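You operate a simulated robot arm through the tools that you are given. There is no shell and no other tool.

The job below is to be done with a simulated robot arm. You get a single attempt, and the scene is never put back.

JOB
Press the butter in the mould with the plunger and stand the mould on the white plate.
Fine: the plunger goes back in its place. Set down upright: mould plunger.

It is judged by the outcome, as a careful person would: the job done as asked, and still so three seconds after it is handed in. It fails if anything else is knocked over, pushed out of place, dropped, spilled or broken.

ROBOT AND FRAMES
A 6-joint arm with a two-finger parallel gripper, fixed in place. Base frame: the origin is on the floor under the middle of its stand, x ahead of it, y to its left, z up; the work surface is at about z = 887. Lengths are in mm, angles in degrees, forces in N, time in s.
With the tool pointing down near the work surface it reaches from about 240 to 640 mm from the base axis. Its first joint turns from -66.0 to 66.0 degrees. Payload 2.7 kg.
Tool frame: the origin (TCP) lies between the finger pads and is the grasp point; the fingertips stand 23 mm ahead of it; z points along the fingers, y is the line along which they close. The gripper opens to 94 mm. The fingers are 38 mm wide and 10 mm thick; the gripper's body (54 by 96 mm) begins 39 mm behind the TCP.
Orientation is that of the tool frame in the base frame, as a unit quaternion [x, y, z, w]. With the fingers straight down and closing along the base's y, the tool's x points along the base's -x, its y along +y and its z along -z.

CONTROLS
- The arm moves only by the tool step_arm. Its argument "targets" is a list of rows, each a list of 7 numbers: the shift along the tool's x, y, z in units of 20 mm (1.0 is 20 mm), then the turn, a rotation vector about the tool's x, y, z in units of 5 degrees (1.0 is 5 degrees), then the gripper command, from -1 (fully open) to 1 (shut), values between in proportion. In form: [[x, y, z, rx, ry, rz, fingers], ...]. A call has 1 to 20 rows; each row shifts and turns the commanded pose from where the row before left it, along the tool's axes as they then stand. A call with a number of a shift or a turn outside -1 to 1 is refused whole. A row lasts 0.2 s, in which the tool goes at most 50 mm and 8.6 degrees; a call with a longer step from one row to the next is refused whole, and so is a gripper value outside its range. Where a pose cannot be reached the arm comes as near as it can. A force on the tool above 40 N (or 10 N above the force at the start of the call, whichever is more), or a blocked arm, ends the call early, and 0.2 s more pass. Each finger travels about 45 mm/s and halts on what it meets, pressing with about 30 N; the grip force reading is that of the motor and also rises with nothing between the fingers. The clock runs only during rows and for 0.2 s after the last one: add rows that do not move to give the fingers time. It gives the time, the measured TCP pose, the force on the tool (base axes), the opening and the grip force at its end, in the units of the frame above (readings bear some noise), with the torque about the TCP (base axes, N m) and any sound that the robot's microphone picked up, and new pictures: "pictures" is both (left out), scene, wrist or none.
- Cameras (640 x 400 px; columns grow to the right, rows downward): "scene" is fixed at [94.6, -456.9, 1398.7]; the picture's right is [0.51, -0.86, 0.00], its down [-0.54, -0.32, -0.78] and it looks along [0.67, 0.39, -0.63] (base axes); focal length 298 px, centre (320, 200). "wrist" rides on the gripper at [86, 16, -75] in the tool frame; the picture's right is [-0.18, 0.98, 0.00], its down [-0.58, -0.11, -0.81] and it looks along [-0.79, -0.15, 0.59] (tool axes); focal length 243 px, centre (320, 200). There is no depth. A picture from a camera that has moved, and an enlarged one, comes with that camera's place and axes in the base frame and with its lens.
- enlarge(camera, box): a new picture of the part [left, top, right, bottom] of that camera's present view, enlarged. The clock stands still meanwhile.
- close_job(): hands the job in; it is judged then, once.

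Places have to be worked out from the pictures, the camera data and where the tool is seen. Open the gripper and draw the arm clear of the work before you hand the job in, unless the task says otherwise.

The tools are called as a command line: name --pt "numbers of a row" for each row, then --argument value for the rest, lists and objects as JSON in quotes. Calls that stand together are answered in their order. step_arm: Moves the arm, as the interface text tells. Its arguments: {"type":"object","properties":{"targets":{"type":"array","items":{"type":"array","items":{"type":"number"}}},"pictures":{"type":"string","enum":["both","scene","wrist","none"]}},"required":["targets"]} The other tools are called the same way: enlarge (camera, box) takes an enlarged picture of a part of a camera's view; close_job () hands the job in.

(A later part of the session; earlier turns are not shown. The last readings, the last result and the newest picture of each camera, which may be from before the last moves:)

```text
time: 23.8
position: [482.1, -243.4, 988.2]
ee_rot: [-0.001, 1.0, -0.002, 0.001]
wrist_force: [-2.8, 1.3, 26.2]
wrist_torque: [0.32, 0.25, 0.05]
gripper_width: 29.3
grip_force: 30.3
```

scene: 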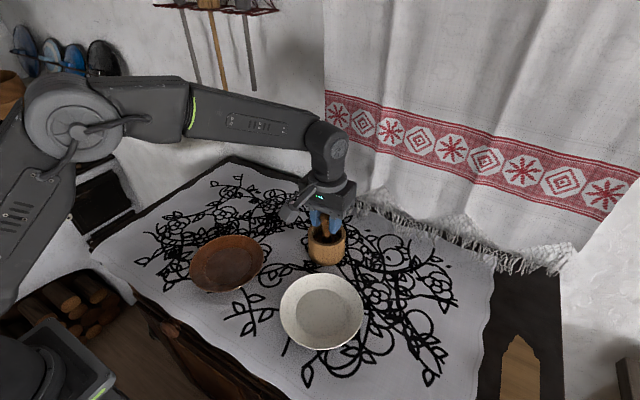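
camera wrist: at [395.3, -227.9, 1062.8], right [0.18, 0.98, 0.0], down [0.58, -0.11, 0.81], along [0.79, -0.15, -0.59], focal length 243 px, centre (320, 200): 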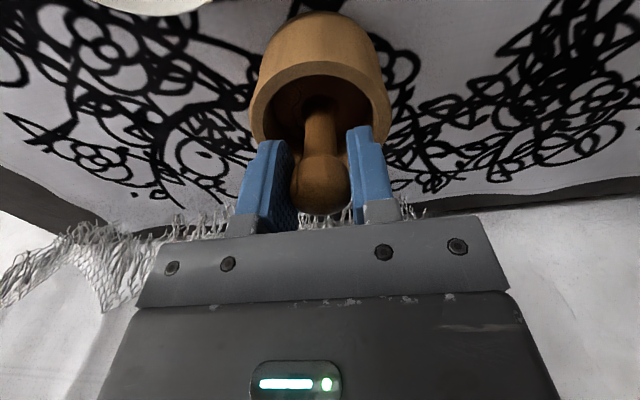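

The force rises to 26 N and the plunger hardly moves, so it is bearing firmly on the butter. I'll press a bit more, staying just under the 40 N limit, and hold.

step_arm --pt "0 0 0.04 0 0 0 1" --pt "0 0 0 0 0 0 1" --pt "0 0 0 0 0 0 1" --pt "0 0 0 0 0 0 1" --pt "0 0 0 0 0 0 1" --pictures "both"

enlarge --camera "scene" --box '[295, 190, 365, 270]'

enlarge --camera "wrist" --box '[250, 20, 390, 220]'

```text
time: 25.0
position: [480.8, -243.5, 985.6]
ee_rot: [0.0, 1.0, -0.001, 0.003]
wrist_force: [2.7, -2.8, 20.9]
wrist_torque: [-0.24, -0.29, 0.01]
gripper_width: 29.0
grip_force: 29.9
camera wrist: at [395.2, -227.7, 1060.8], right [0.18, 0.98, 0.0], down [0.58, -0.11, 0.81], along [0.8, -0.15, -0.59], focal length 243 px, centre (320, 200)
```

scene: 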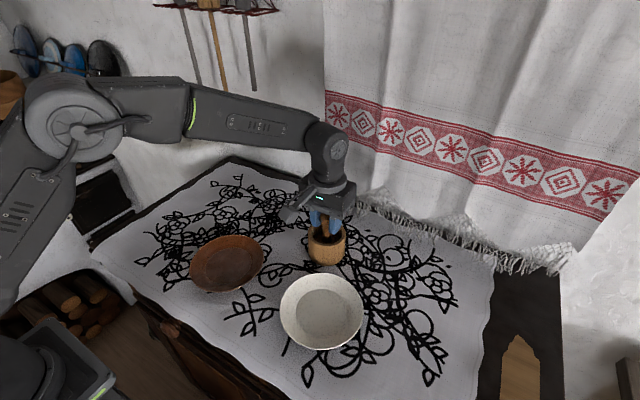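
wrist: 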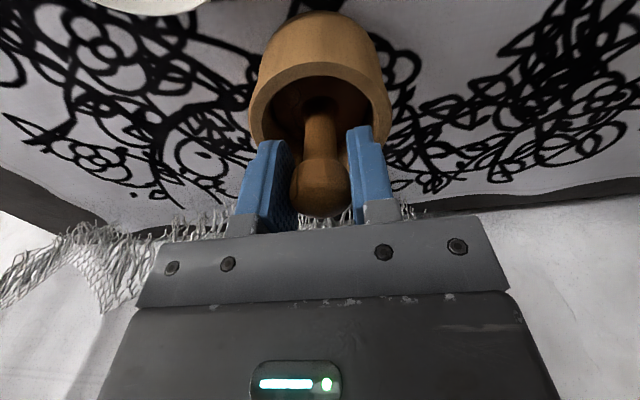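

```text
5.00 times, centred on (330, 230) of scene
camera zoom: at [94.3, -456.8, 1398.8], right [0.51, -0.86, 0.0], down [-0.54, -0.32, -0.78], along [0.67, 0.39, -0.63], focal length 1490 px, centre (270, 50)
```

zoom: 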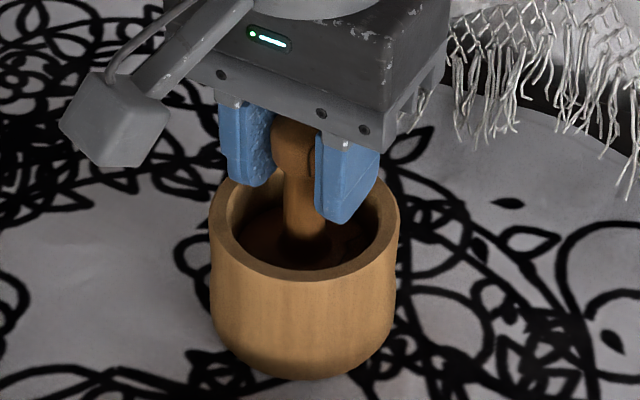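

```text
2.00 times, centred on (320, 120) of wrist
camera zoom: at [395.2, -227.7, 1060.8], right [0.18, 0.98, 0.0], down [0.58, -0.11, 0.81], along [0.8, -0.15, -0.59], focal length 485 px, centre (320, 360)
```

zoom: 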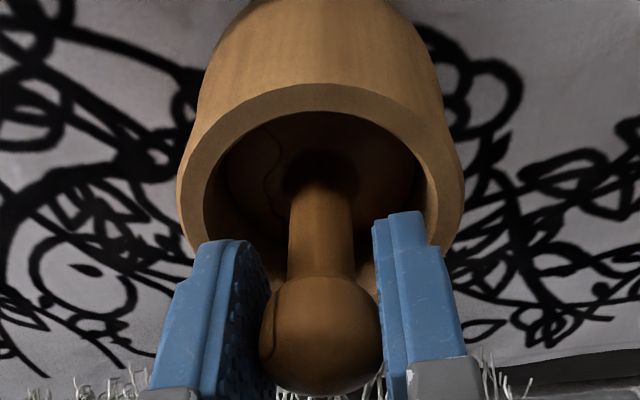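

The force peaked and relaxed to 21 N while the knob appears to have shifted about 1 mm in the grip, so either the butter yielded or the knob slipped a little. I'll press a bit more slowly and hold.

step_arm --pt "0 0 0.03 0 0 0 1" --pt "0 0 0 0 0 0 1" --pt "0 0 0.03 0 0 0 1" --pt "0 0 0 0 0 0 1" --pt "0 0 0 0 0 0 1" --pictures "wrist"

enlarge --camera "wrist" --box '[250, 20, 390, 220]'

```text
time: 26.2
position: [480.9, -243.6, 985.1]
ee_rot: [0.0, 1.0, -0.001, 0.002]
wrist_force: [-1.6, 2.0, 27.3]
wrist_torque: [0.43, 0.07, 0.02]
gripper_width: 29.2
grip_force: 30.2
camera wrist: at [395.0, -227.7, 1059.6], right [0.18, 0.98, 0.0], down [0.58, -0.11, 0.81], along [0.8, -0.15, -0.59], focal length 243 px, centre (320, 200)
```

wrist: 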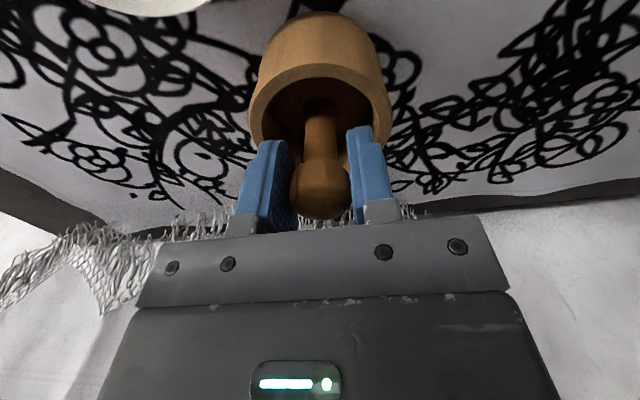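

```text
2.00 times, centred on (320, 120) of wrist
camera zoom: at [395.0, -227.7, 1059.6], right [0.18, 0.98, 0.0], down [0.58, -0.11, 0.81], along [0.8, -0.15, -0.59], focal length 485 px, centre (320, 360)
```

zoom: 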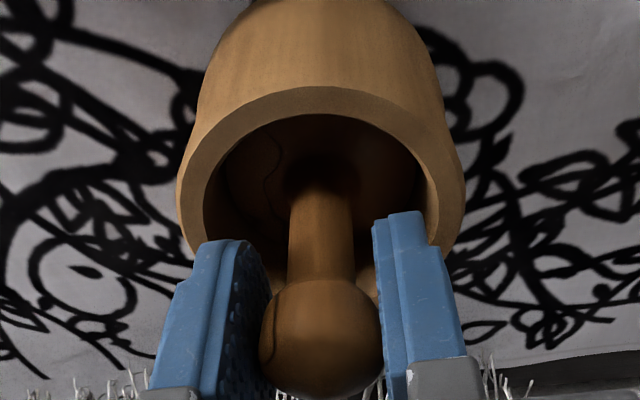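

The knob is slipping about 2 mm in the grip at around 27 N while the plunger bears firmly on the butter, which has now been pressed at 20–27 N for several seconds. I'll raise the plunger slowly straight out and look at the butter.

step_arm --pt "0 0 -0.1 0 0 0 1" --pt "0 0 -0.1 0 0 0 1" --pt "0 0 -0.2 0 0 0 1" --pt "0 0 -0.3 0 0 0 1" --pt "0 0 -0.4 0 0 0 1" --pt "0 0 -0.4 0 0 0 1" --pt "0 0 -0.5 0 0 0 1" --pt "0 0 -0.5 0 0 0 1" --pt "0 0 -0.5 0 0 0 1" --pt "0 0 -0.4 0 0 0 1" --pt "0 0 0 0 0 0 1" --pt "0 0 0 0 0 0 1" --pictures "both"

enlarge --camera "scene" --box '[285, 170, 365, 270]'

enlarge --camera "wrist" --box '[240, 0, 400, 220]'

```text
time: 28.8
position: [481.3, -244.8, 1050.9]
ee_rot: [-0.001, 1.0, 0.0, 0.0]
wrist_force: [0.1, 0.0, 0.1]
wrist_torque: [-0.03, -0.03, 0.0]
gripper_width: 28.9
grip_force: 30.2
camera wrist: at [394.4, -227.2, 1125.3], right [0.18, 0.98, 0.0], down [0.58, -0.11, 0.81], along [0.79, -0.15, -0.59], focal length 243 px, centre (320, 200)
```

scene: 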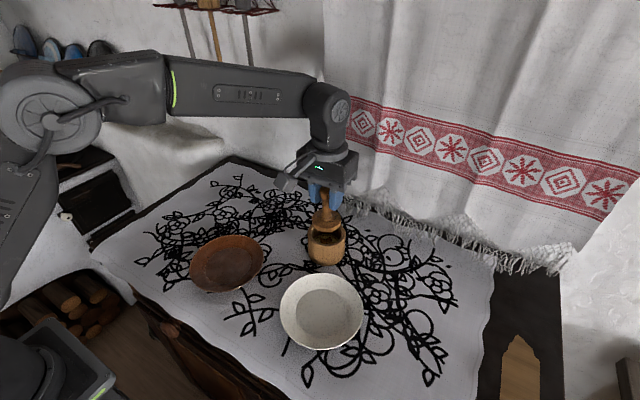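
wrist: 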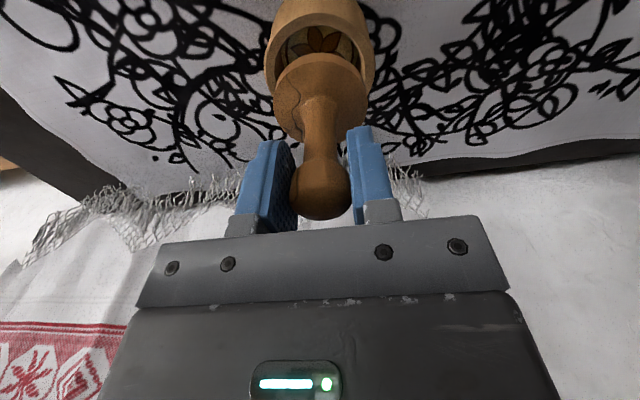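

```text
4.00 times, centred on (325, 220) of scene
camera zoom: at [94.6, -456.9, 1398.7], right [0.51, -0.86, 0.0], down [-0.54, -0.32, -0.78], along [0.67, 0.39, -0.63], focal length 1192 px, centre (300, 120)
```

zoom: 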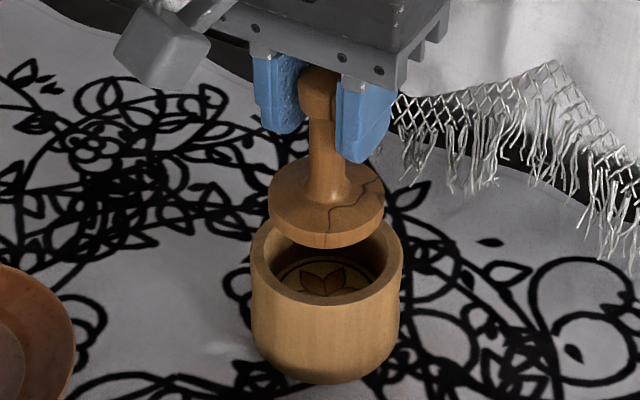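

```text
1.82 times, centred on (320, 110) of wrist
camera zoom: at [394.4, -227.2, 1125.3], right [0.18, 0.98, 0.0], down [0.58, -0.11, 0.81], along [0.79, -0.15, -0.59], focal length 441 px, centre (320, 364)
```

zoom: 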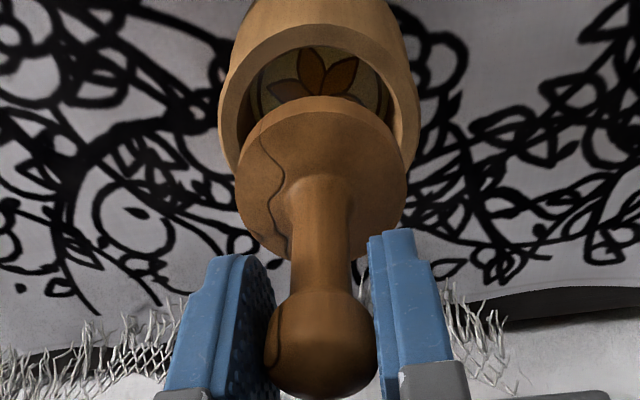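

The butter now shows a stamped flower pattern, so the press worked. Next I carry the plunger back at this height to above its original spot (497, -105).

step_arm --pt "-0.03 0.3 0 0 0 0 1" --pt "-0.07 0.5 0 0 0 0 1" --pt "-0.08 0.7 0 0 0 0 1" --pt "-0.08 0.7 0 0 0 0 1" --pt "-0.08 0.7 0 0 0 0 1" --pt "-0.08 0.7 0 0 0 0 1" --pt "-0.08 0.7 0 0 0 0 1" --pt "-0.08 0.7 0 0 0 0 1" --pt "-0.08 0.7 0 0 0 0 1" --pt "-0.08 0.6 0 0 0 0 1" --pt "-0.06 0.4 0 0 0 0 1" --pt "-0.04 0.27 0 0 0 0 1" --pt "0 0 0 0 0 0 1" --pt "0 0 0 0 0 0 1" --pt "0 0 0 0 0 0 1" --pictures "both"

enlarge --camera "wrist" --box '[60, 0, 240, 140]'

```text
time: 32.0
position: [497.8, -105.5, 1050.8]
ee_rot: [0.0, 1.0, 0.0, 0.0]
wrist_force: [0.1, 0.6, -0.2]
wrist_torque: [-0.01, -0.01, -0.05]
gripper_width: 28.8
grip_force: 29.6
camera wrist: at [411.5, -88.8, 1124.7], right [0.18, 0.98, 0.0], down [0.58, -0.11, 0.81], along [0.79, -0.15, -0.59], focal length 243 px, centre (320, 200)
```

scene: 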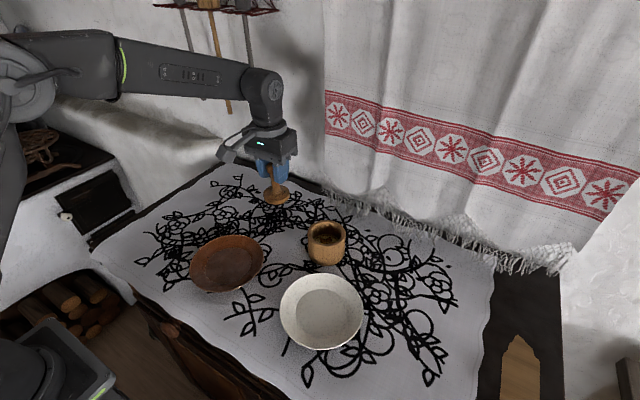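
wrist: 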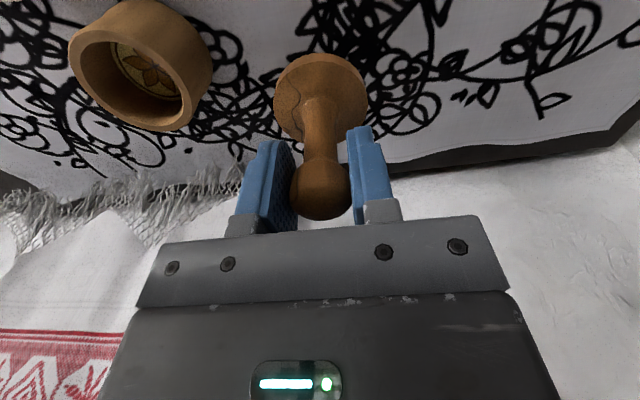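

```text
2.86 times, centred on (150, 70) of wrist
camera zoom: at [411.5, -88.8, 1124.7], right [0.18, 0.98, 0.0], down [0.58, -0.11, 0.81], along [0.79, -0.15, -0.59], focal length 693 px, centre (806, 571)
```

zoom: 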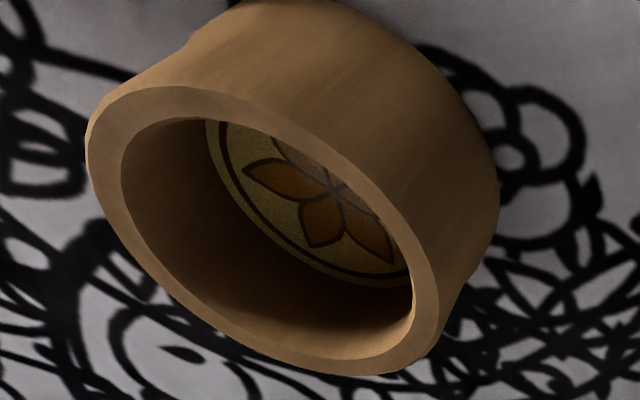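

The TCP is over the original spot at (497.5, -104.8), and the stamped pattern is visible in the mould. I lower 80 mm, then continue slowly until the base touches the cloth.

step_arm --pt "0 0 0.3 0 0 0 1" --pt "0 0 0.5 0 0 0 1" --pt "0 0 0.6 0 0 0 1" --pt "0 0 0.6 0 0 0 1" --pt "0 0 0.6 0 0 0 1" --pt "0 0 0.5 0 0 0 1" --pt "0 0 0.4 0 0 0 1" --pt "0 0 0.3 0 0 0 1" --pt "0 0 0.2 0 0 0 1" --pt "0 0 0 0 0 0 1" --pt "0 0 0 0 0 0 1" --pictures "both"

enlarge --camera "scene" --box '[230, 160, 330, 250]'

enlarge --camera "wrist" --box '[240, 20, 400, 240]'

```text
time: 34.4
position: [498.8, -103.9, 970.7]
ee_rot: [0.0, 1.0, 0.0, 0.001]
wrist_force: [-0.2, -0.3, -0.2]
wrist_torque: [0.02, -0.02, -0.05]
gripper_width: 29.3
grip_force: 30.2
camera wrist: at [412.2, -89.1, 1045.2], right [0.18, 0.98, 0.0], down [0.58, -0.11, 0.81], along [0.79, -0.15, -0.59], focal length 243 px, centre (320, 200)
```

scene: 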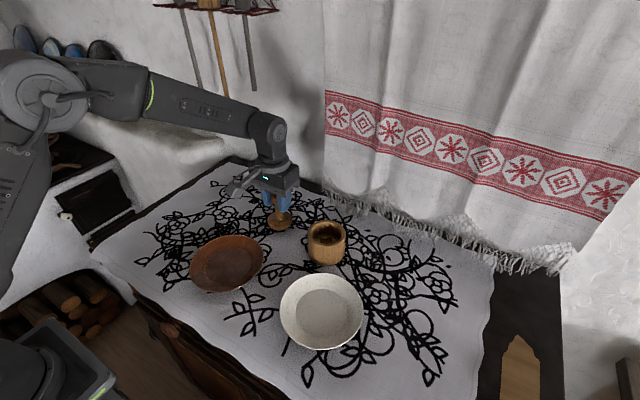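
wrist: 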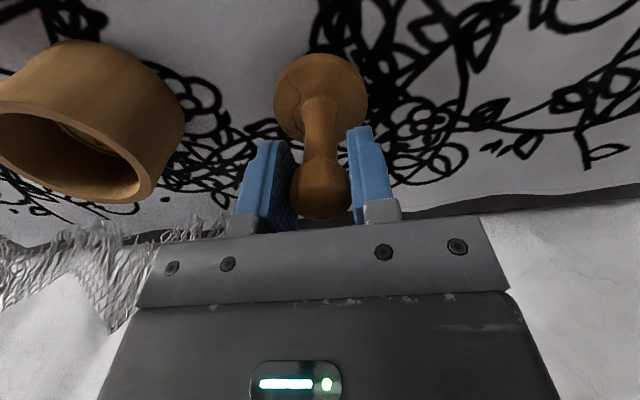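

```text
4.44 times, centred on (280, 205) of scene
camera zoom: at [94.6, -456.9, 1398.7], right [0.51, -0.86, 0.0], down [-0.54, -0.32, -0.78], along [0.67, 0.39, -0.63], focal length 1325 px, centre (498, 178)
```

zoom: 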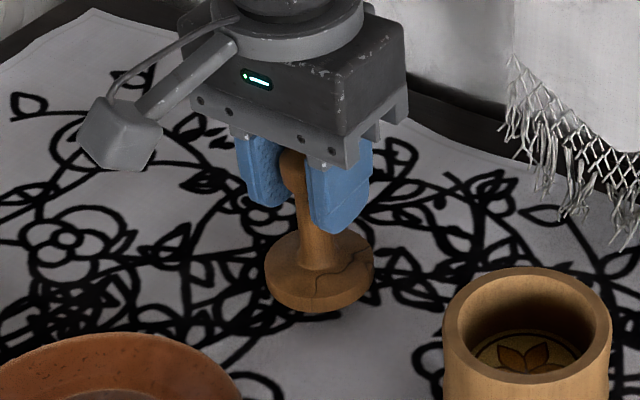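

```text
1.82 times, centred on (320, 130) of wrist
camera zoom: at [412.2, -89.1, 1045.2], right [0.18, 0.98, 0.0], down [0.58, -0.11, 0.81], along [0.79, -0.15, -0.59], focal length 441 px, centre (320, 327)
```

zoom: 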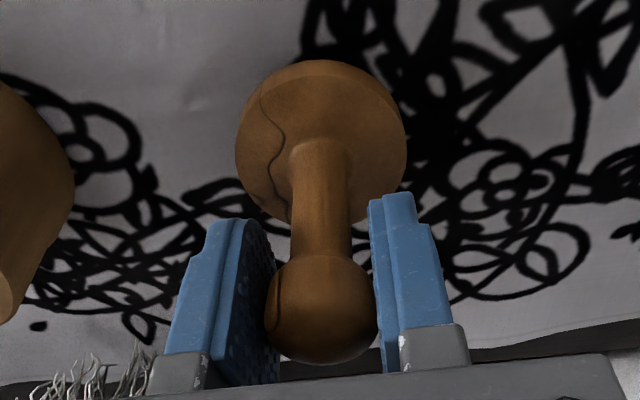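

The plunger base is about 10 mm above the cloth and lines up with its original place within about 1 mm. I correct 1 mm in x and lower gently.

step_arm --pt "0.05 0 0.1 0 0 0 1" --pt "0 0 0.1 0 0 0 1" --pt "0 0 0.1 0 0 0 1" --pt "0 0 0.1 0 0 0 1" --pt "0 0 0 0 0 0 1" --pictures "wrist"

```text
time: 35.6
position: [496.8, -105.7, 963.9]
ee_rot: [0.0, 1.0, 0.0, 0.0]
wrist_force: [-0.3, -0.1, -0.5]
wrist_torque: [0.02, 0.02, 0.02]
gripper_width: 29.1
grip_force: 30.4
camera wrist: at [410.0, -88.6, 1037.7], right [0.18, 0.98, 0.0], down [0.58, -0.11, 0.81], along [0.79, -0.15, -0.59], focal length 243 px, centre (320, 200)
```

wrist: 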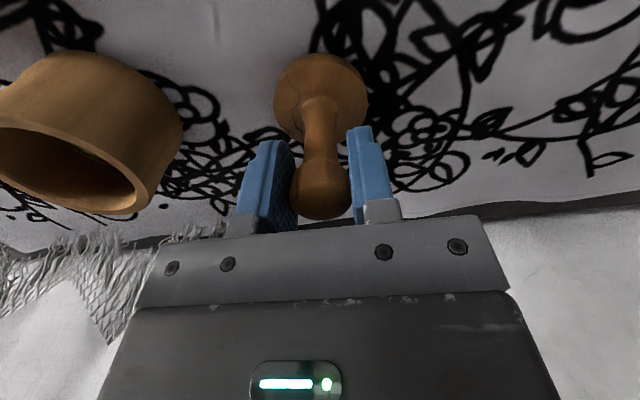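

TCP z is about 963, still free. I lower in 1 mm steps until the base touches.

step_arm --pt "-0.03 0 0.05 0 0 0 1" --pt "0 0 0.05 0 0 0 1" --pt "0 0 0 0 0 0 1" --pictures "none"

```text
time: 36.4
position: [496.9, -104.9, 962.9]
ee_rot: [-0.001, 1.0, 0.0, 0.0]
wrist_force: [0.1, 0.6, -0.5]
wrist_torque: [-0.03, 0.03, 0.04]
gripper_width: 29.2
grip_force: 29.7
```

step_arm --pt "0 0 0.05 0 0 0 1" --pt "0 0 0 0 0 0 1" --pictures "none"

```text
time: 37.0
position: [497.2, -104.1, 960.6]
ee_rot: [0.0, 1.0, 0.0, 0.0]
wrist_force: [-0.5, -0.1, -0.4]
wrist_torque: [0.06, 0.01, 0.06]
gripper_width: 28.9
grip_force: 30.0
```

step_arm --pt "0 0 0.05 0 0 0 1" --pt "0 0 0 0 0 0 1" --pictures "none"

```text
time: 37.6
position: [497.2, -104.1, 959.4]
ee_rot: [0.0, 1.0, -0.001, 0.001]
wrist_force: [-5.4, -3.0, 10.9]
wrist_torque: [-0.09, 0.22, 0.04]
gripper_width: 29.0
grip_force: 30.3
```

The base has touched (10.9 N). I back off half a millimetre to relieve the load and look before releasing.

step_arm --pt "0 0 -0.03 0 0 0 1" --pt "0 0 0 0 0 0 1" --pictures "both"

enlarge --camera "scene" --box '[230, 160, 330, 250]'

enlarge --camera "wrist" --box '[240, 40, 400, 240]'

```text
time: 38.2
position: [497.1, -104.3, 959.4]
ee_rot: [0.0, 1.0, 0.0, 0.001]
wrist_force: [-4.6, -1.7, 16.6]
wrist_torque: [0.13, 0.12, 0.07]
gripper_width: 29.1
grip_force: 30.2
camera wrist: at [411.1, -88.4, 1033.6], right [0.18, 0.98, 0.0], down [0.58, -0.11, 0.81], along [0.79, -0.15, -0.59], focal length 243 px, centre (320, 200)
```

scene: 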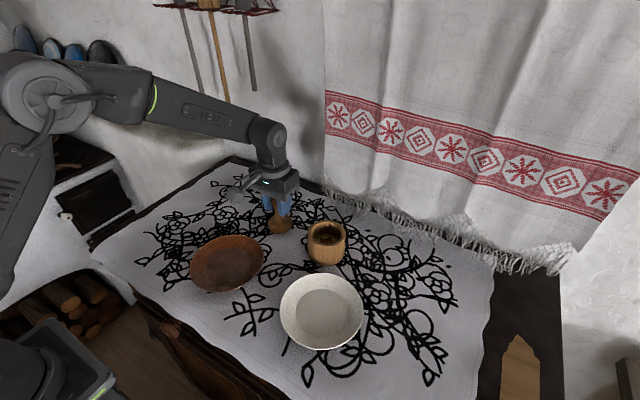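
wrist: 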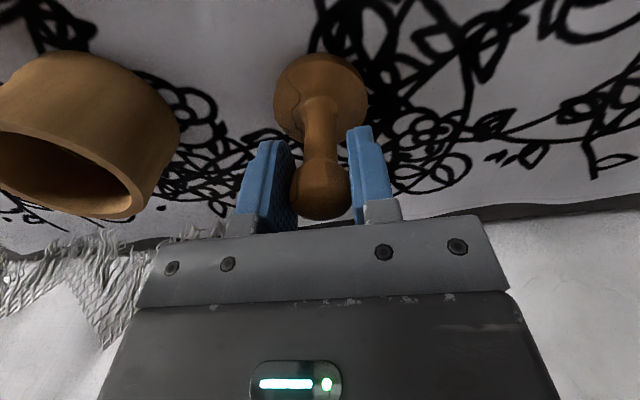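

```text
4.44 times, centred on (280, 205) of scene
camera zoom: at [94.2, -456.9, 1398.7], right [0.51, -0.86, 0.0], down [-0.54, -0.32, -0.78], along [0.67, 0.39, -0.63], focal length 1325 px, centre (498, 178)
```

zoom: 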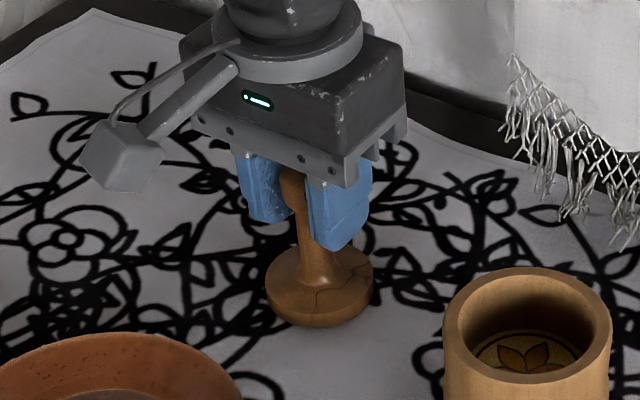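

```text
2.00 times, centred on (320, 140) of wrist
camera zoom: at [411.1, -88.4, 1033.6], right [0.18, 0.98, 0.0], down [0.58, -0.11, 0.81], along [0.79, -0.15, -0.59], focal length 485 px, centre (320, 320)
```

zoom: 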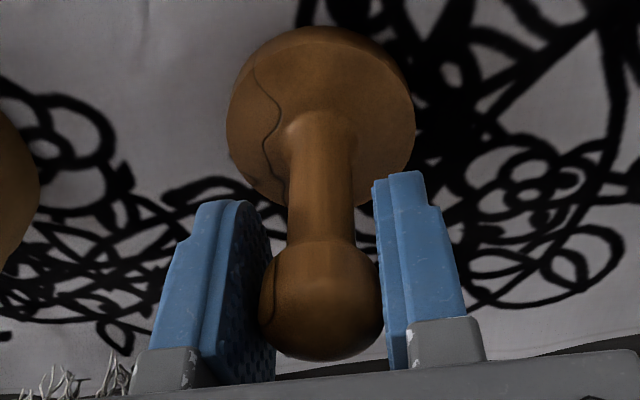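

The plunger stands on its original spot and matches the first image within about 1 px. I ease the load by another 1.5 mm, then open the fingers.

step_arm --pt "0 0 -0.06 0 0 0 1" --pt "0 0 0 0 0 0 1" --pt "0 0 0 0 0 0 1" --pictures "none"

```text
time: 39.0
position: [497.8, -103.3, 961.0]
ee_rot: [0.0, 1.0, 0.0, 0.0]
wrist_force: [2.4, -1.0, 4.6]
wrist_torque: [-0.05, -0.32, -0.03]
gripper_width: 28.9
grip_force: 29.7
```

Down to 4.6 N, so the base is resting lightly. I open the fingers.

step_arm --pt "0 0 0 0 0 0 0.3" --pt "0 0 0 0 0 0 0.15" --pt "0 0 0 0 0 0 -0.1" --pt "0 0 0 0 0 0 -0.4" --pt "0 0 0 0 0 0 -0.7" --pt "0 0 0 0 0 0 -1" --pt "0 0 0 0 0 0 -1" --pt "0 0 0 0 0 0 -1" --pictures "both"

enlarge --camera "scene" --box '[230, 160, 330, 250]'

```text
time: 40.8
position: [497.1, -103.7, 959.9]
ee_rot: [0.0, 1.0, 0.0, 0.0]
wrist_force: [-0.3, -0.7, -0.9]
wrist_torque: [0.0, 0.01, -0.04]
gripper_width: 94.3
grip_force: 0.1
camera wrist: at [410.9, -88.3, 1034.2], right [0.18, 0.98, 0.0], down [0.58, -0.11, 0.81], along [0.79, -0.15, -0.59], focal length 243 px, centre (320, 200)
```

scene: 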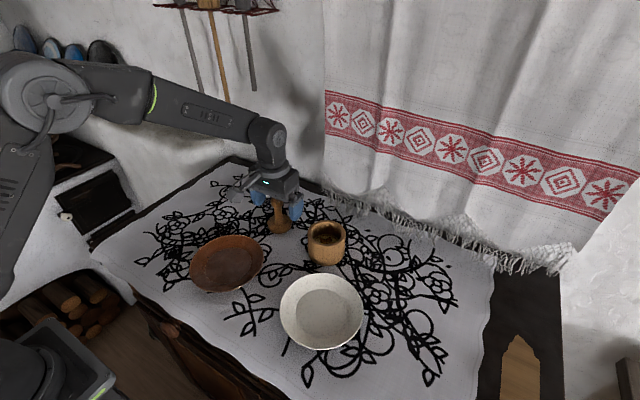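
wrist: 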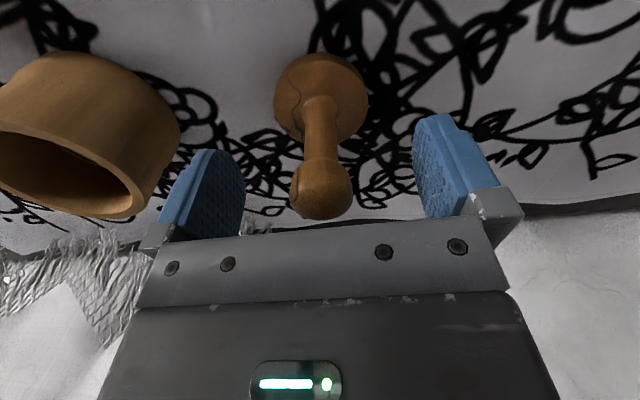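

```text
4.44 times, centred on (280, 205) of scene
camera zoom: at [94.6, -456.9, 1398.7], right [0.51, -0.86, 0.0], down [-0.54, -0.32, -0.78], along [0.67, 0.39, -0.63], focal length 1325 px, centre (498, 178)
```

zoom: 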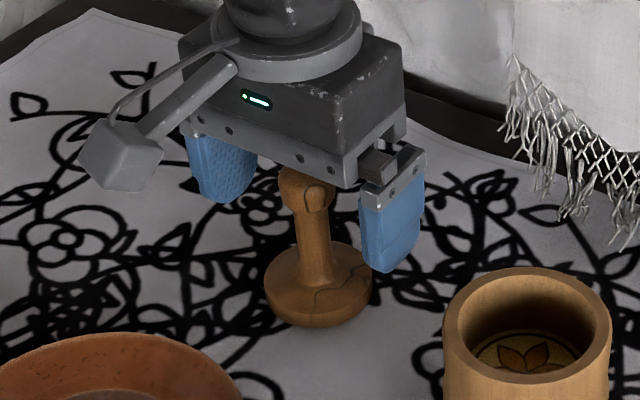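

The plunger stands upright and free within about 2 mm of its original place. I raise the gripper straight up, clear of it.

step_arm --pt "0 0 -0.3 0 0 0 -1" --pt "0 0 -0.5 0 0 0 -1" --pt "0 0 -0.8 0 0 0 -1" --pt "0 0 -0.9 0 0 0 -1" --pt "0 0 -0.9 0 0 0 -1" --pt "0 0 -0.8 0 0 0 -1" --pt "0 0 -0.5 0 0 0 -1" --pt "0 0 0 0 0 0 -1" --pt "0 0 0 0 0 0 -1" --pictures "both"

enlarge --camera "scene" --box '[255, 180, 355, 280]'

```text
time: 42.8
position: [498.4, -105.5, 1052.0]
ee_rot: [0.0, 1.0, 0.0, -0.001]
wrist_force: [-0.8, 0.2, 0.0]
wrist_torque: [0.0, 0.0, -0.01]
gripper_width: 94.2
grip_force: 0.1
camera wrist: at [411.9, -89.0, 1127.2], right [0.18, 0.98, 0.0], down [0.58, -0.11, 0.81], along [0.79, -0.15, -0.59], focal length 243 px, centre (320, 200)
```

scene: 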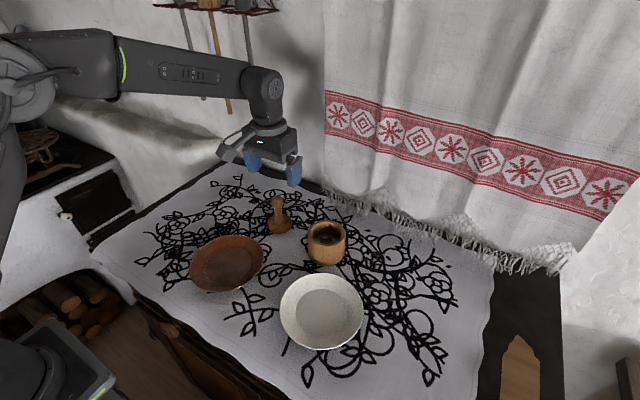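
wrist: 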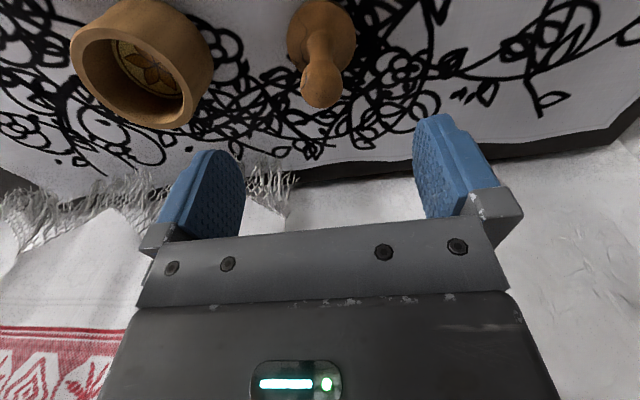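

```text
4.00 times, centred on (305, 230) of scene
camera zoom: at [94.6, -456.9, 1398.7], right [0.51, -0.86, 0.0], down [-0.54, -0.32, -0.78], along [0.67, 0.39, -0.63], focal length 1192 px, centre (380, 80)
```

zoom: 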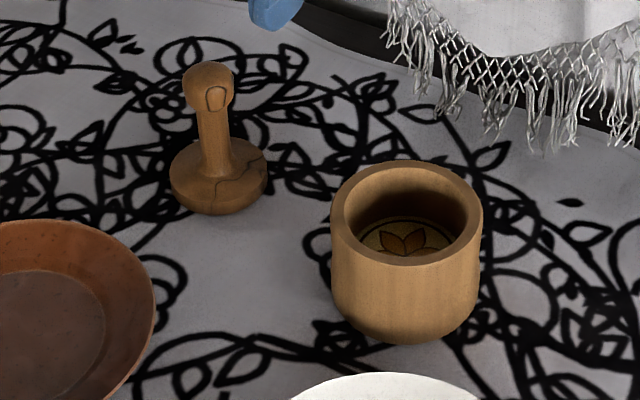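

The plunger is upright at its place, the mould has not moved, and the butter is stamped. Now I move above the mould at about (481, -244).

step_arm --pt "0.04 -0.3 0 0 0 0 -1" --pt "0.07 -0.5 0 0 0 0 -1" --pt "0.08 -0.7 0 0 0 0 -1" --pt "0.08 -0.7 0 0 0 0 -1" --pt "0.08 -0.7 0 0 0 0 -1" --pt "0.08 -0.7 0 0 0 0 -1" --pt "0.08 -0.7 0 0 0 0 -1" --pt "0.08 -0.7 0 0 0 0 -1" --pt "0.08 -0.7 0 0 0 0 -1" --pt "0.08 -0.6 0 0 0 0 -1" --pt "0.06 -0.4 0 0 0 0 -1" --pt "0.04 -0.25 0 0 0 0 -1" --pt "0 0 0 0 0 0 -1" --pt "0 0 0 0 0 0 -1" --pt "0 0 0 0 0 0 -1" --pictures "both"

enlarge --camera "wrist" --box '[220, 0, 420, 140]'

enlarge --camera "scene" --box '[255, 250, 385, 360]'

```text
time: 46.0
position: [482.2, -245.1, 1054.4]
ee_rot: [0.0, 1.0, 0.0, 0.0]
wrist_force: [-0.7, -0.4, 0.1]
wrist_torque: [0.01, 0.01, 0.02]
gripper_width: 94.0
grip_force: 0.1
camera wrist: at [394.5, -228.5, 1129.1], right [0.18, 0.98, 0.0], down [0.58, -0.11, 0.81], along [0.79, -0.15, -0.59], focal length 243 px, centre (320, 200)
```

scene: 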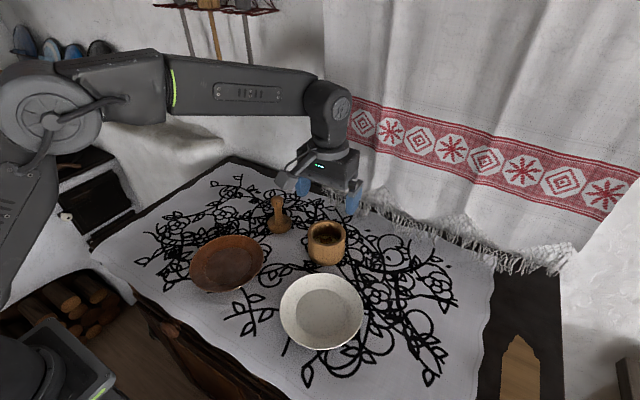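
wrist: 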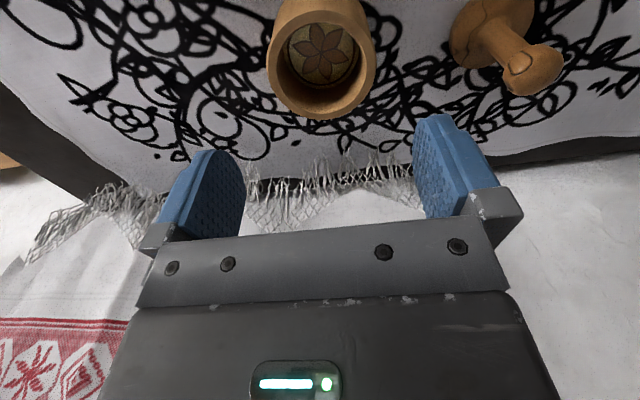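

```text
2.86 times, centred on (320, 70) of wrist
camera zoom: at [394.5, -228.5, 1129.1], right [0.18, 0.98, 0.0], down [0.58, -0.11, 0.81], along [0.79, -0.15, -0.59], focal length 693 px, centre (320, 571)
```

zoom: 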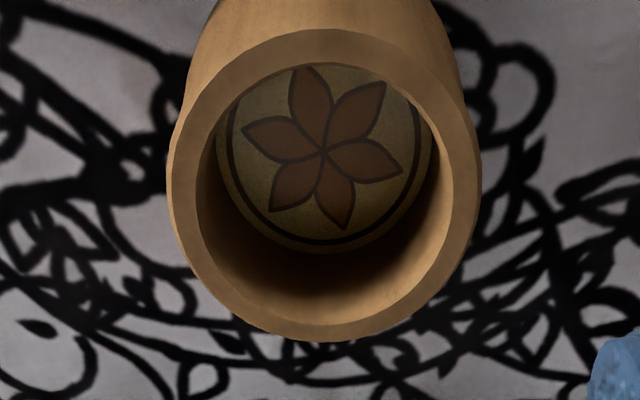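

```text
3.64 times, centred on (320, 305) of scene
camera zoom: at [94.6, -456.9, 1398.7], right [0.51, -0.86, 0.0], down [-0.54, -0.32, -0.78], along [0.67, 0.39, -0.63], focal length 1084 px, centre (320, -182)
```

zoom: 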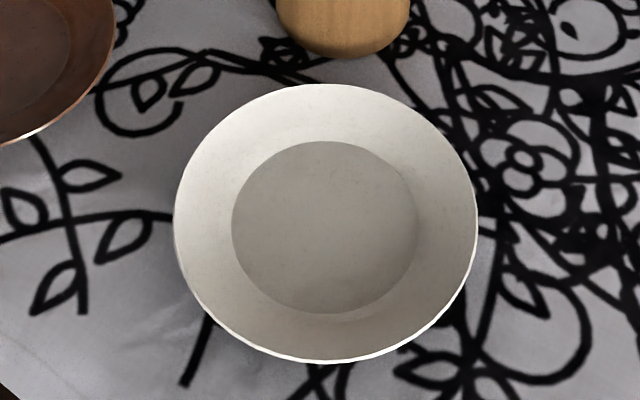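

The stamp is complete and even. The mould is at about (480.5, -243.7); the plate's centre works out to (353, -307), with a flat floor about 95 mm across at z ≈ 891 and a rim at z ≈ 903. I'll lower towards the mould, stopping with the tips just above its rim.

step_arm --pt "0 0.04 0.4 0 0 0 -1" --pt "0 0 0.6 0 0 0 -1" --pt "0 0 0.7 0 0 0 -1" --pt "0 0 0.7 0 0 0 -1" --pt "0 0 0.5 0 0 0 -1" --pt "0 0 0.3 0 0 0 -1" --pt "0 0 0 0 0 0 -1" --pt "0 0 0 0 0 0 -1" --pictures "both"

enlarge --camera "wrist" --box '[140, 20, 500, 230]'

enlarge --camera "scene" --box '[275, 160, 385, 280]'

```text
time: 47.8
position: [481.9, -244.7, 990.7]
ee_rot: [-0.001, 1.0, 0.0, -0.001]
wrist_force: [-0.3, -0.3, -0.6]
wrist_torque: [0.03, -0.02, 0.02]
gripper_width: 94.1
grip_force: 0.1
camera wrist: at [395.3, -228.0, 1065.0], right [0.18, 0.98, 0.0], down [0.58, -0.11, 0.81], along [0.79, -0.15, -0.59], focal length 243 px, centre (320, 200)
```

scene: 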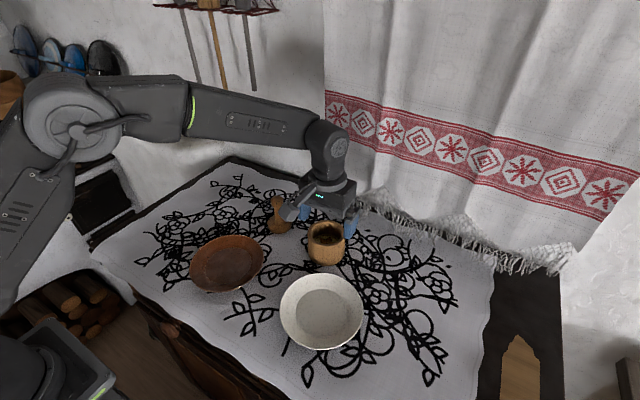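
wrist: 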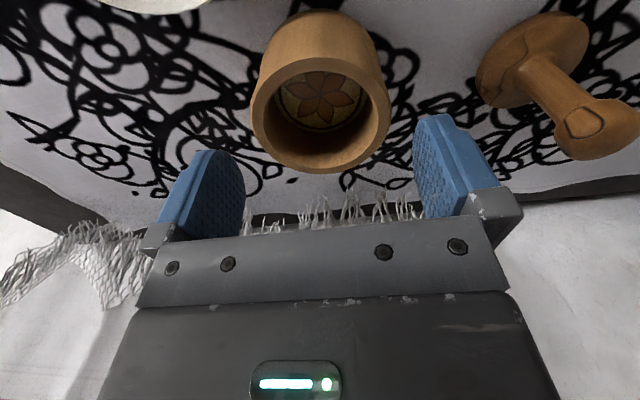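

```text
1.78 times, centred on (320, 125) of wrist
camera zoom: at [395.3, -228.0, 1065.0], right [0.18, 0.98, 0.0], down [0.58, -0.11, 0.81], along [0.79, -0.15, -0.59], focal length 431 px, centre (320, 333)
```

zoom: 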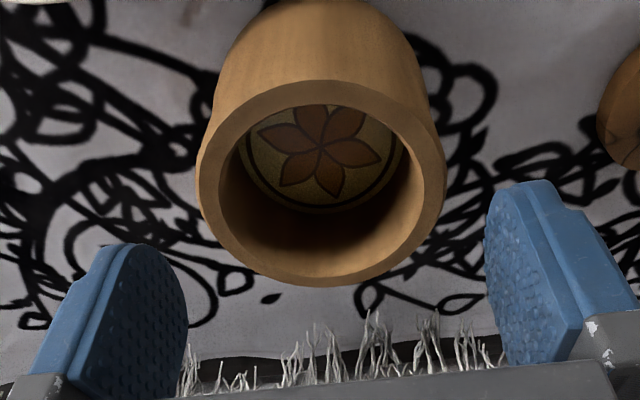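

```text
3.33 times, centred on (330, 220) of scene
camera zoom: at [94.6, -456.9, 1398.7], right [0.51, -0.86, 0.0], down [-0.54, -0.32, -0.78], along [0.67, 0.39, -0.63], focal length 994 px, centre (287, 133)
```

zoom: 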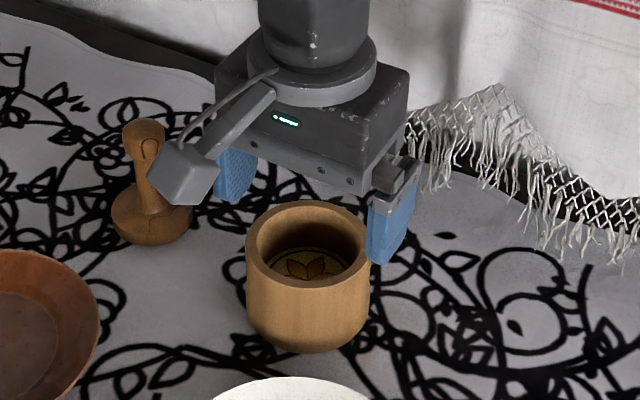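

The tool axis is centred on the mould within about 1 mm across the closing direction. I lower 53 mm so the pads flank its upper part, with the tips well above table and plate-rim height.

step_arm --pt "0 0 0.3 0 0 0 -1" --pt "0 0 0.5 0 0 0 -1" --pt "0 0 0.5 0 0 0 -1" --pt "0 0 0.5 0 0 0 -1" --pt "0 0 0.5 0 0 0 -1" --pt "0 0 0.35 0 0 0 -1" --pt "0 0 0 0 0 0 -1" --pt "0 0 0 0 0 0 -1" --pictures "both"

enlarge --camera "wrist" --box '[140, 20, 500, 240]'

enlarge --camera "scene" --box '[275, 180, 385, 290]'

```text
time: 49.6
position: [480.8, -244.0, 937.7]
ee_rot: [0.0, 1.0, 0.0, -0.001]
wrist_force: [-0.2, 0.4, -1.0]
wrist_torque: [-0.03, -0.01, 0.02]
gripper_width: 94.1
grip_force: 0.1
camera wrist: at [394.2, -227.4, 1012.1], right [0.18, 0.98, 0.0], down [0.58, -0.11, 0.81], along [0.79, -0.15, -0.59], focal length 243 px, centre (320, 200)
```

scene: 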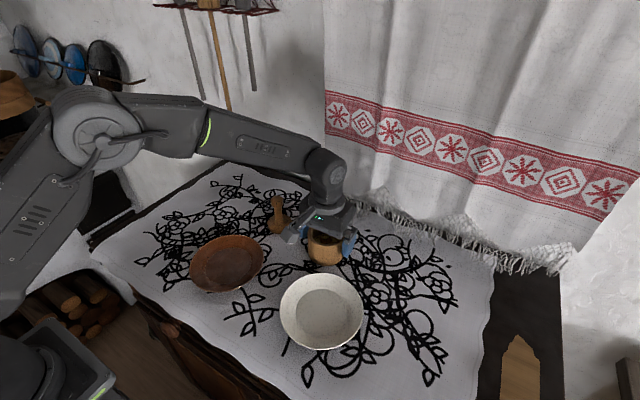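
wrist: 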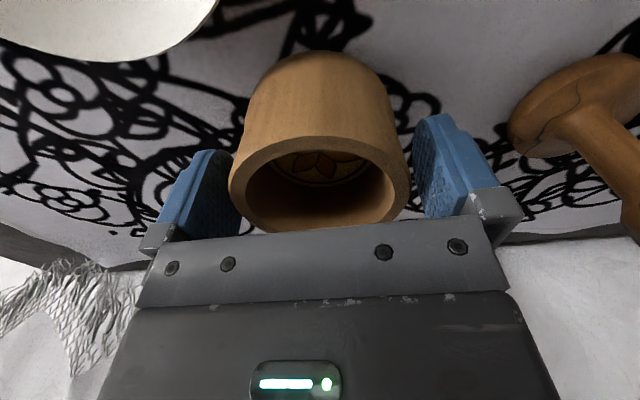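

```text
1.78 times, centred on (320, 130) of wrist
camera zoom: at [394.2, -227.4, 1012.1], right [0.18, 0.98, 0.0], down [0.58, -0.11, 0.81], along [0.79, -0.15, -0.59], focal length 431 px, centre (320, 324)
```

zoom: 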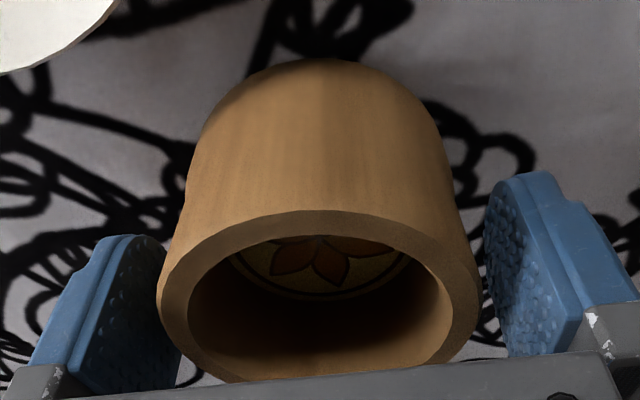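

```text
3.64 times, centred on (330, 235) of scene
camera zoom: at [94.6, -456.9, 1398.7], right [0.51, -0.86, 0.0], down [-0.54, -0.32, -0.78], along [0.67, 0.39, -0.63], focal length 1084 px, centre (284, 73)
```

zoom: 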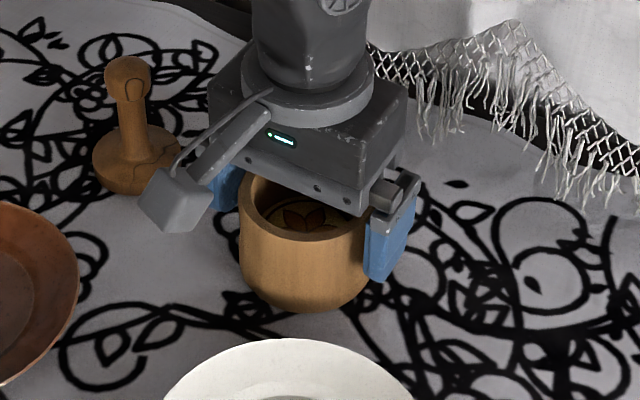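

Both pads flank the mould evenly, and the mould is centred within about 0.6 mm. I close gently and grip.

step_arm --pt "0 0 0 0 0 0 -0.8" --pt "0 0 0 0 0 0 -0.7" --pt "0 0 0 0 0 0 -0.62" --pt "0 0 0 0 0 0 -0.5" --pt "0 0 0 0 0 0 0" --pt "0 0 0 0 0 0 1" --pt "0 0 0 0 0 0 1" --pt "0 0 0 0 0 0 1" --pictures "both"

enlarge --camera "wrist" --box '[140, 20, 500, 240]'

```text
time: 51.4
position: [479.2, -244.2, 938.1]
ee_rot: [0.0, 1.0, -0.001, 0.001]
wrist_force: [-0.4, -1.0, 0.0]
wrist_torque: [0.02, -0.03, -0.02]
gripper_width: 82.2
grip_force: 30.2
camera wrist: at [394.3, -227.4, 1012.2], right [0.18, 0.98, 0.0], down [0.58, -0.11, 0.81], along [0.79, -0.15, -0.59], focal length 243 px, centre (320, 200)
```

scene: 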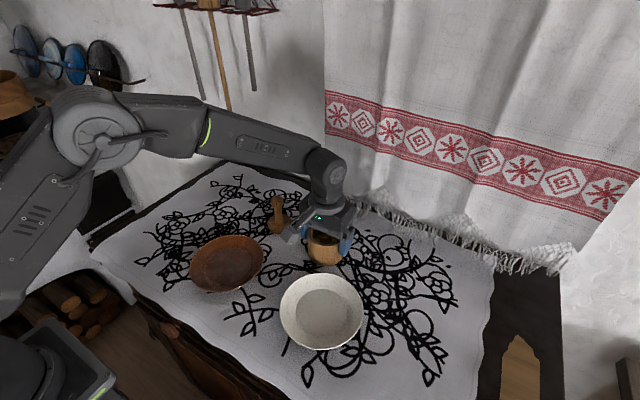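
wrist: 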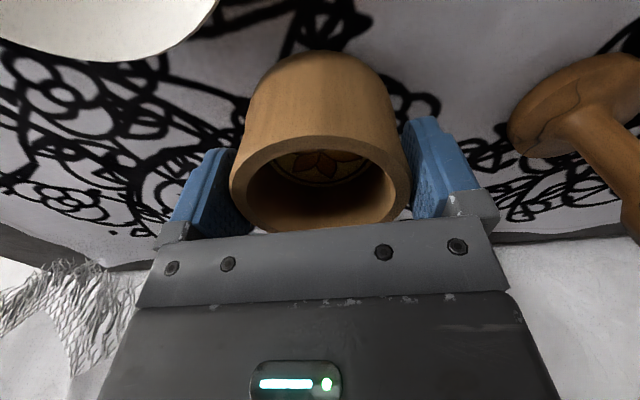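

```text
1.78 times, centred on (320, 130) of wrist
camera zoom: at [394.3, -227.4, 1012.2], right [0.18, 0.98, 0.0], down [0.58, -0.11, 0.81], along [0.79, -0.15, -0.59], focal length 431 px, centre (320, 324)
```

zoom: 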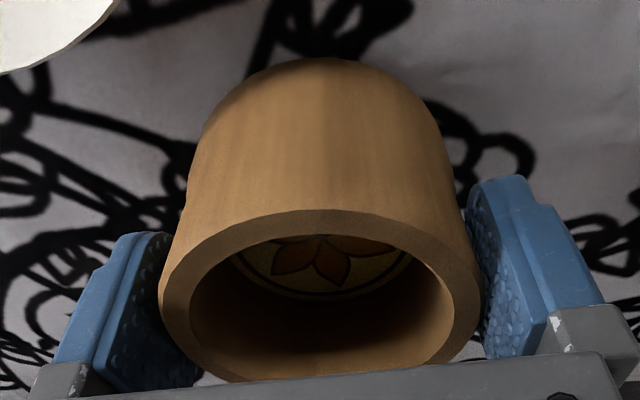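

The mould is gripped (82 mm, 30 N). I lift it straight up 60 mm.

step_arm --pt "0 0 -0.1 0 0 0 1" --pt "0 0 -0.2 0 0 0 1" --pt "0 0 -0.4 0 0 0 1" --pt "0 0 -0.5 0 0 0 1" --pt "0 0 -0.6 0 0 0 1" --pt "0 0 -0.5 0 0 0 1" --pt "0 0 -0.4 0 0 0 1" --pt "0 0 -0.3 0 0 0 1" --pt "0 0 0 0 0 0 1" --pt "0 0 0 0 0 0 1" --pictures "both"

enlarge --camera "scene" --box '[255, 170, 385, 290]'

```text
time: 53.6
position: [480.7, -243.7, 997.3]
ee_rot: [0.0, 1.0, 0.0, 0.001]
wrist_force: [-0.4, 0.6, -2.3]
wrist_torque: [0.01, -0.01, 0.0]
gripper_width: 82.3
grip_force: 29.5
camera wrist: at [394.2, -226.8, 1071.0], right [0.18, 0.98, 0.0], down [0.58, -0.11, 0.81], along [0.79, -0.15, -0.59], focal length 243 px, centre (320, 200)
```

scene: 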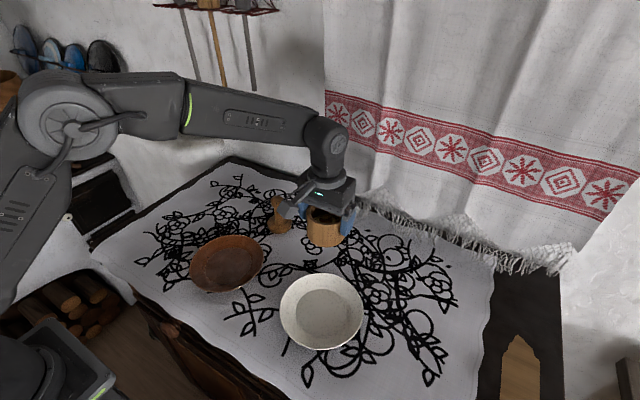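
wrist: 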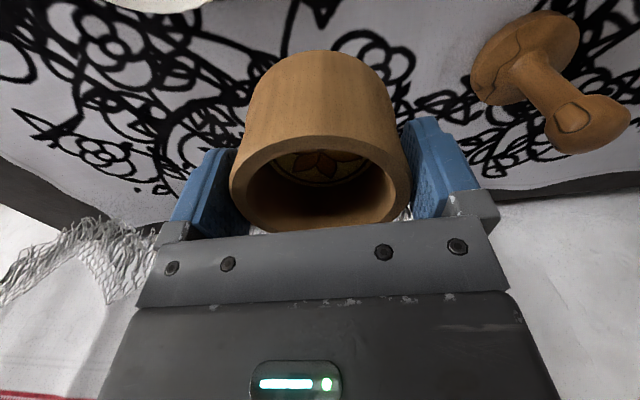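

```text
3.33 times, centred on (320, 230) of scene
camera zoom: at [94.6, -456.9, 1398.7], right [0.51, -0.86, 0.0], down [-0.54, -0.32, -0.78], along [0.67, 0.39, -0.63], focal length 994 px, centre (320, 100)
```

zoom: 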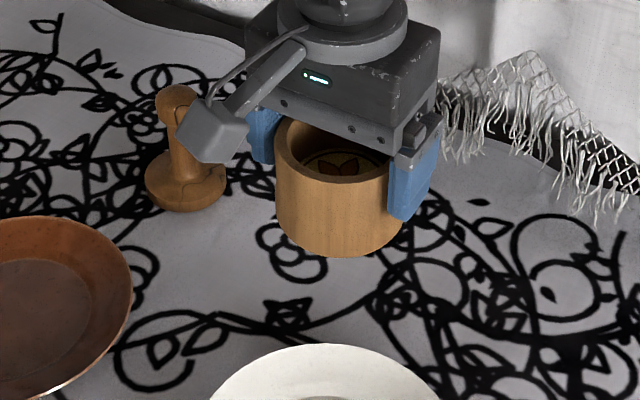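

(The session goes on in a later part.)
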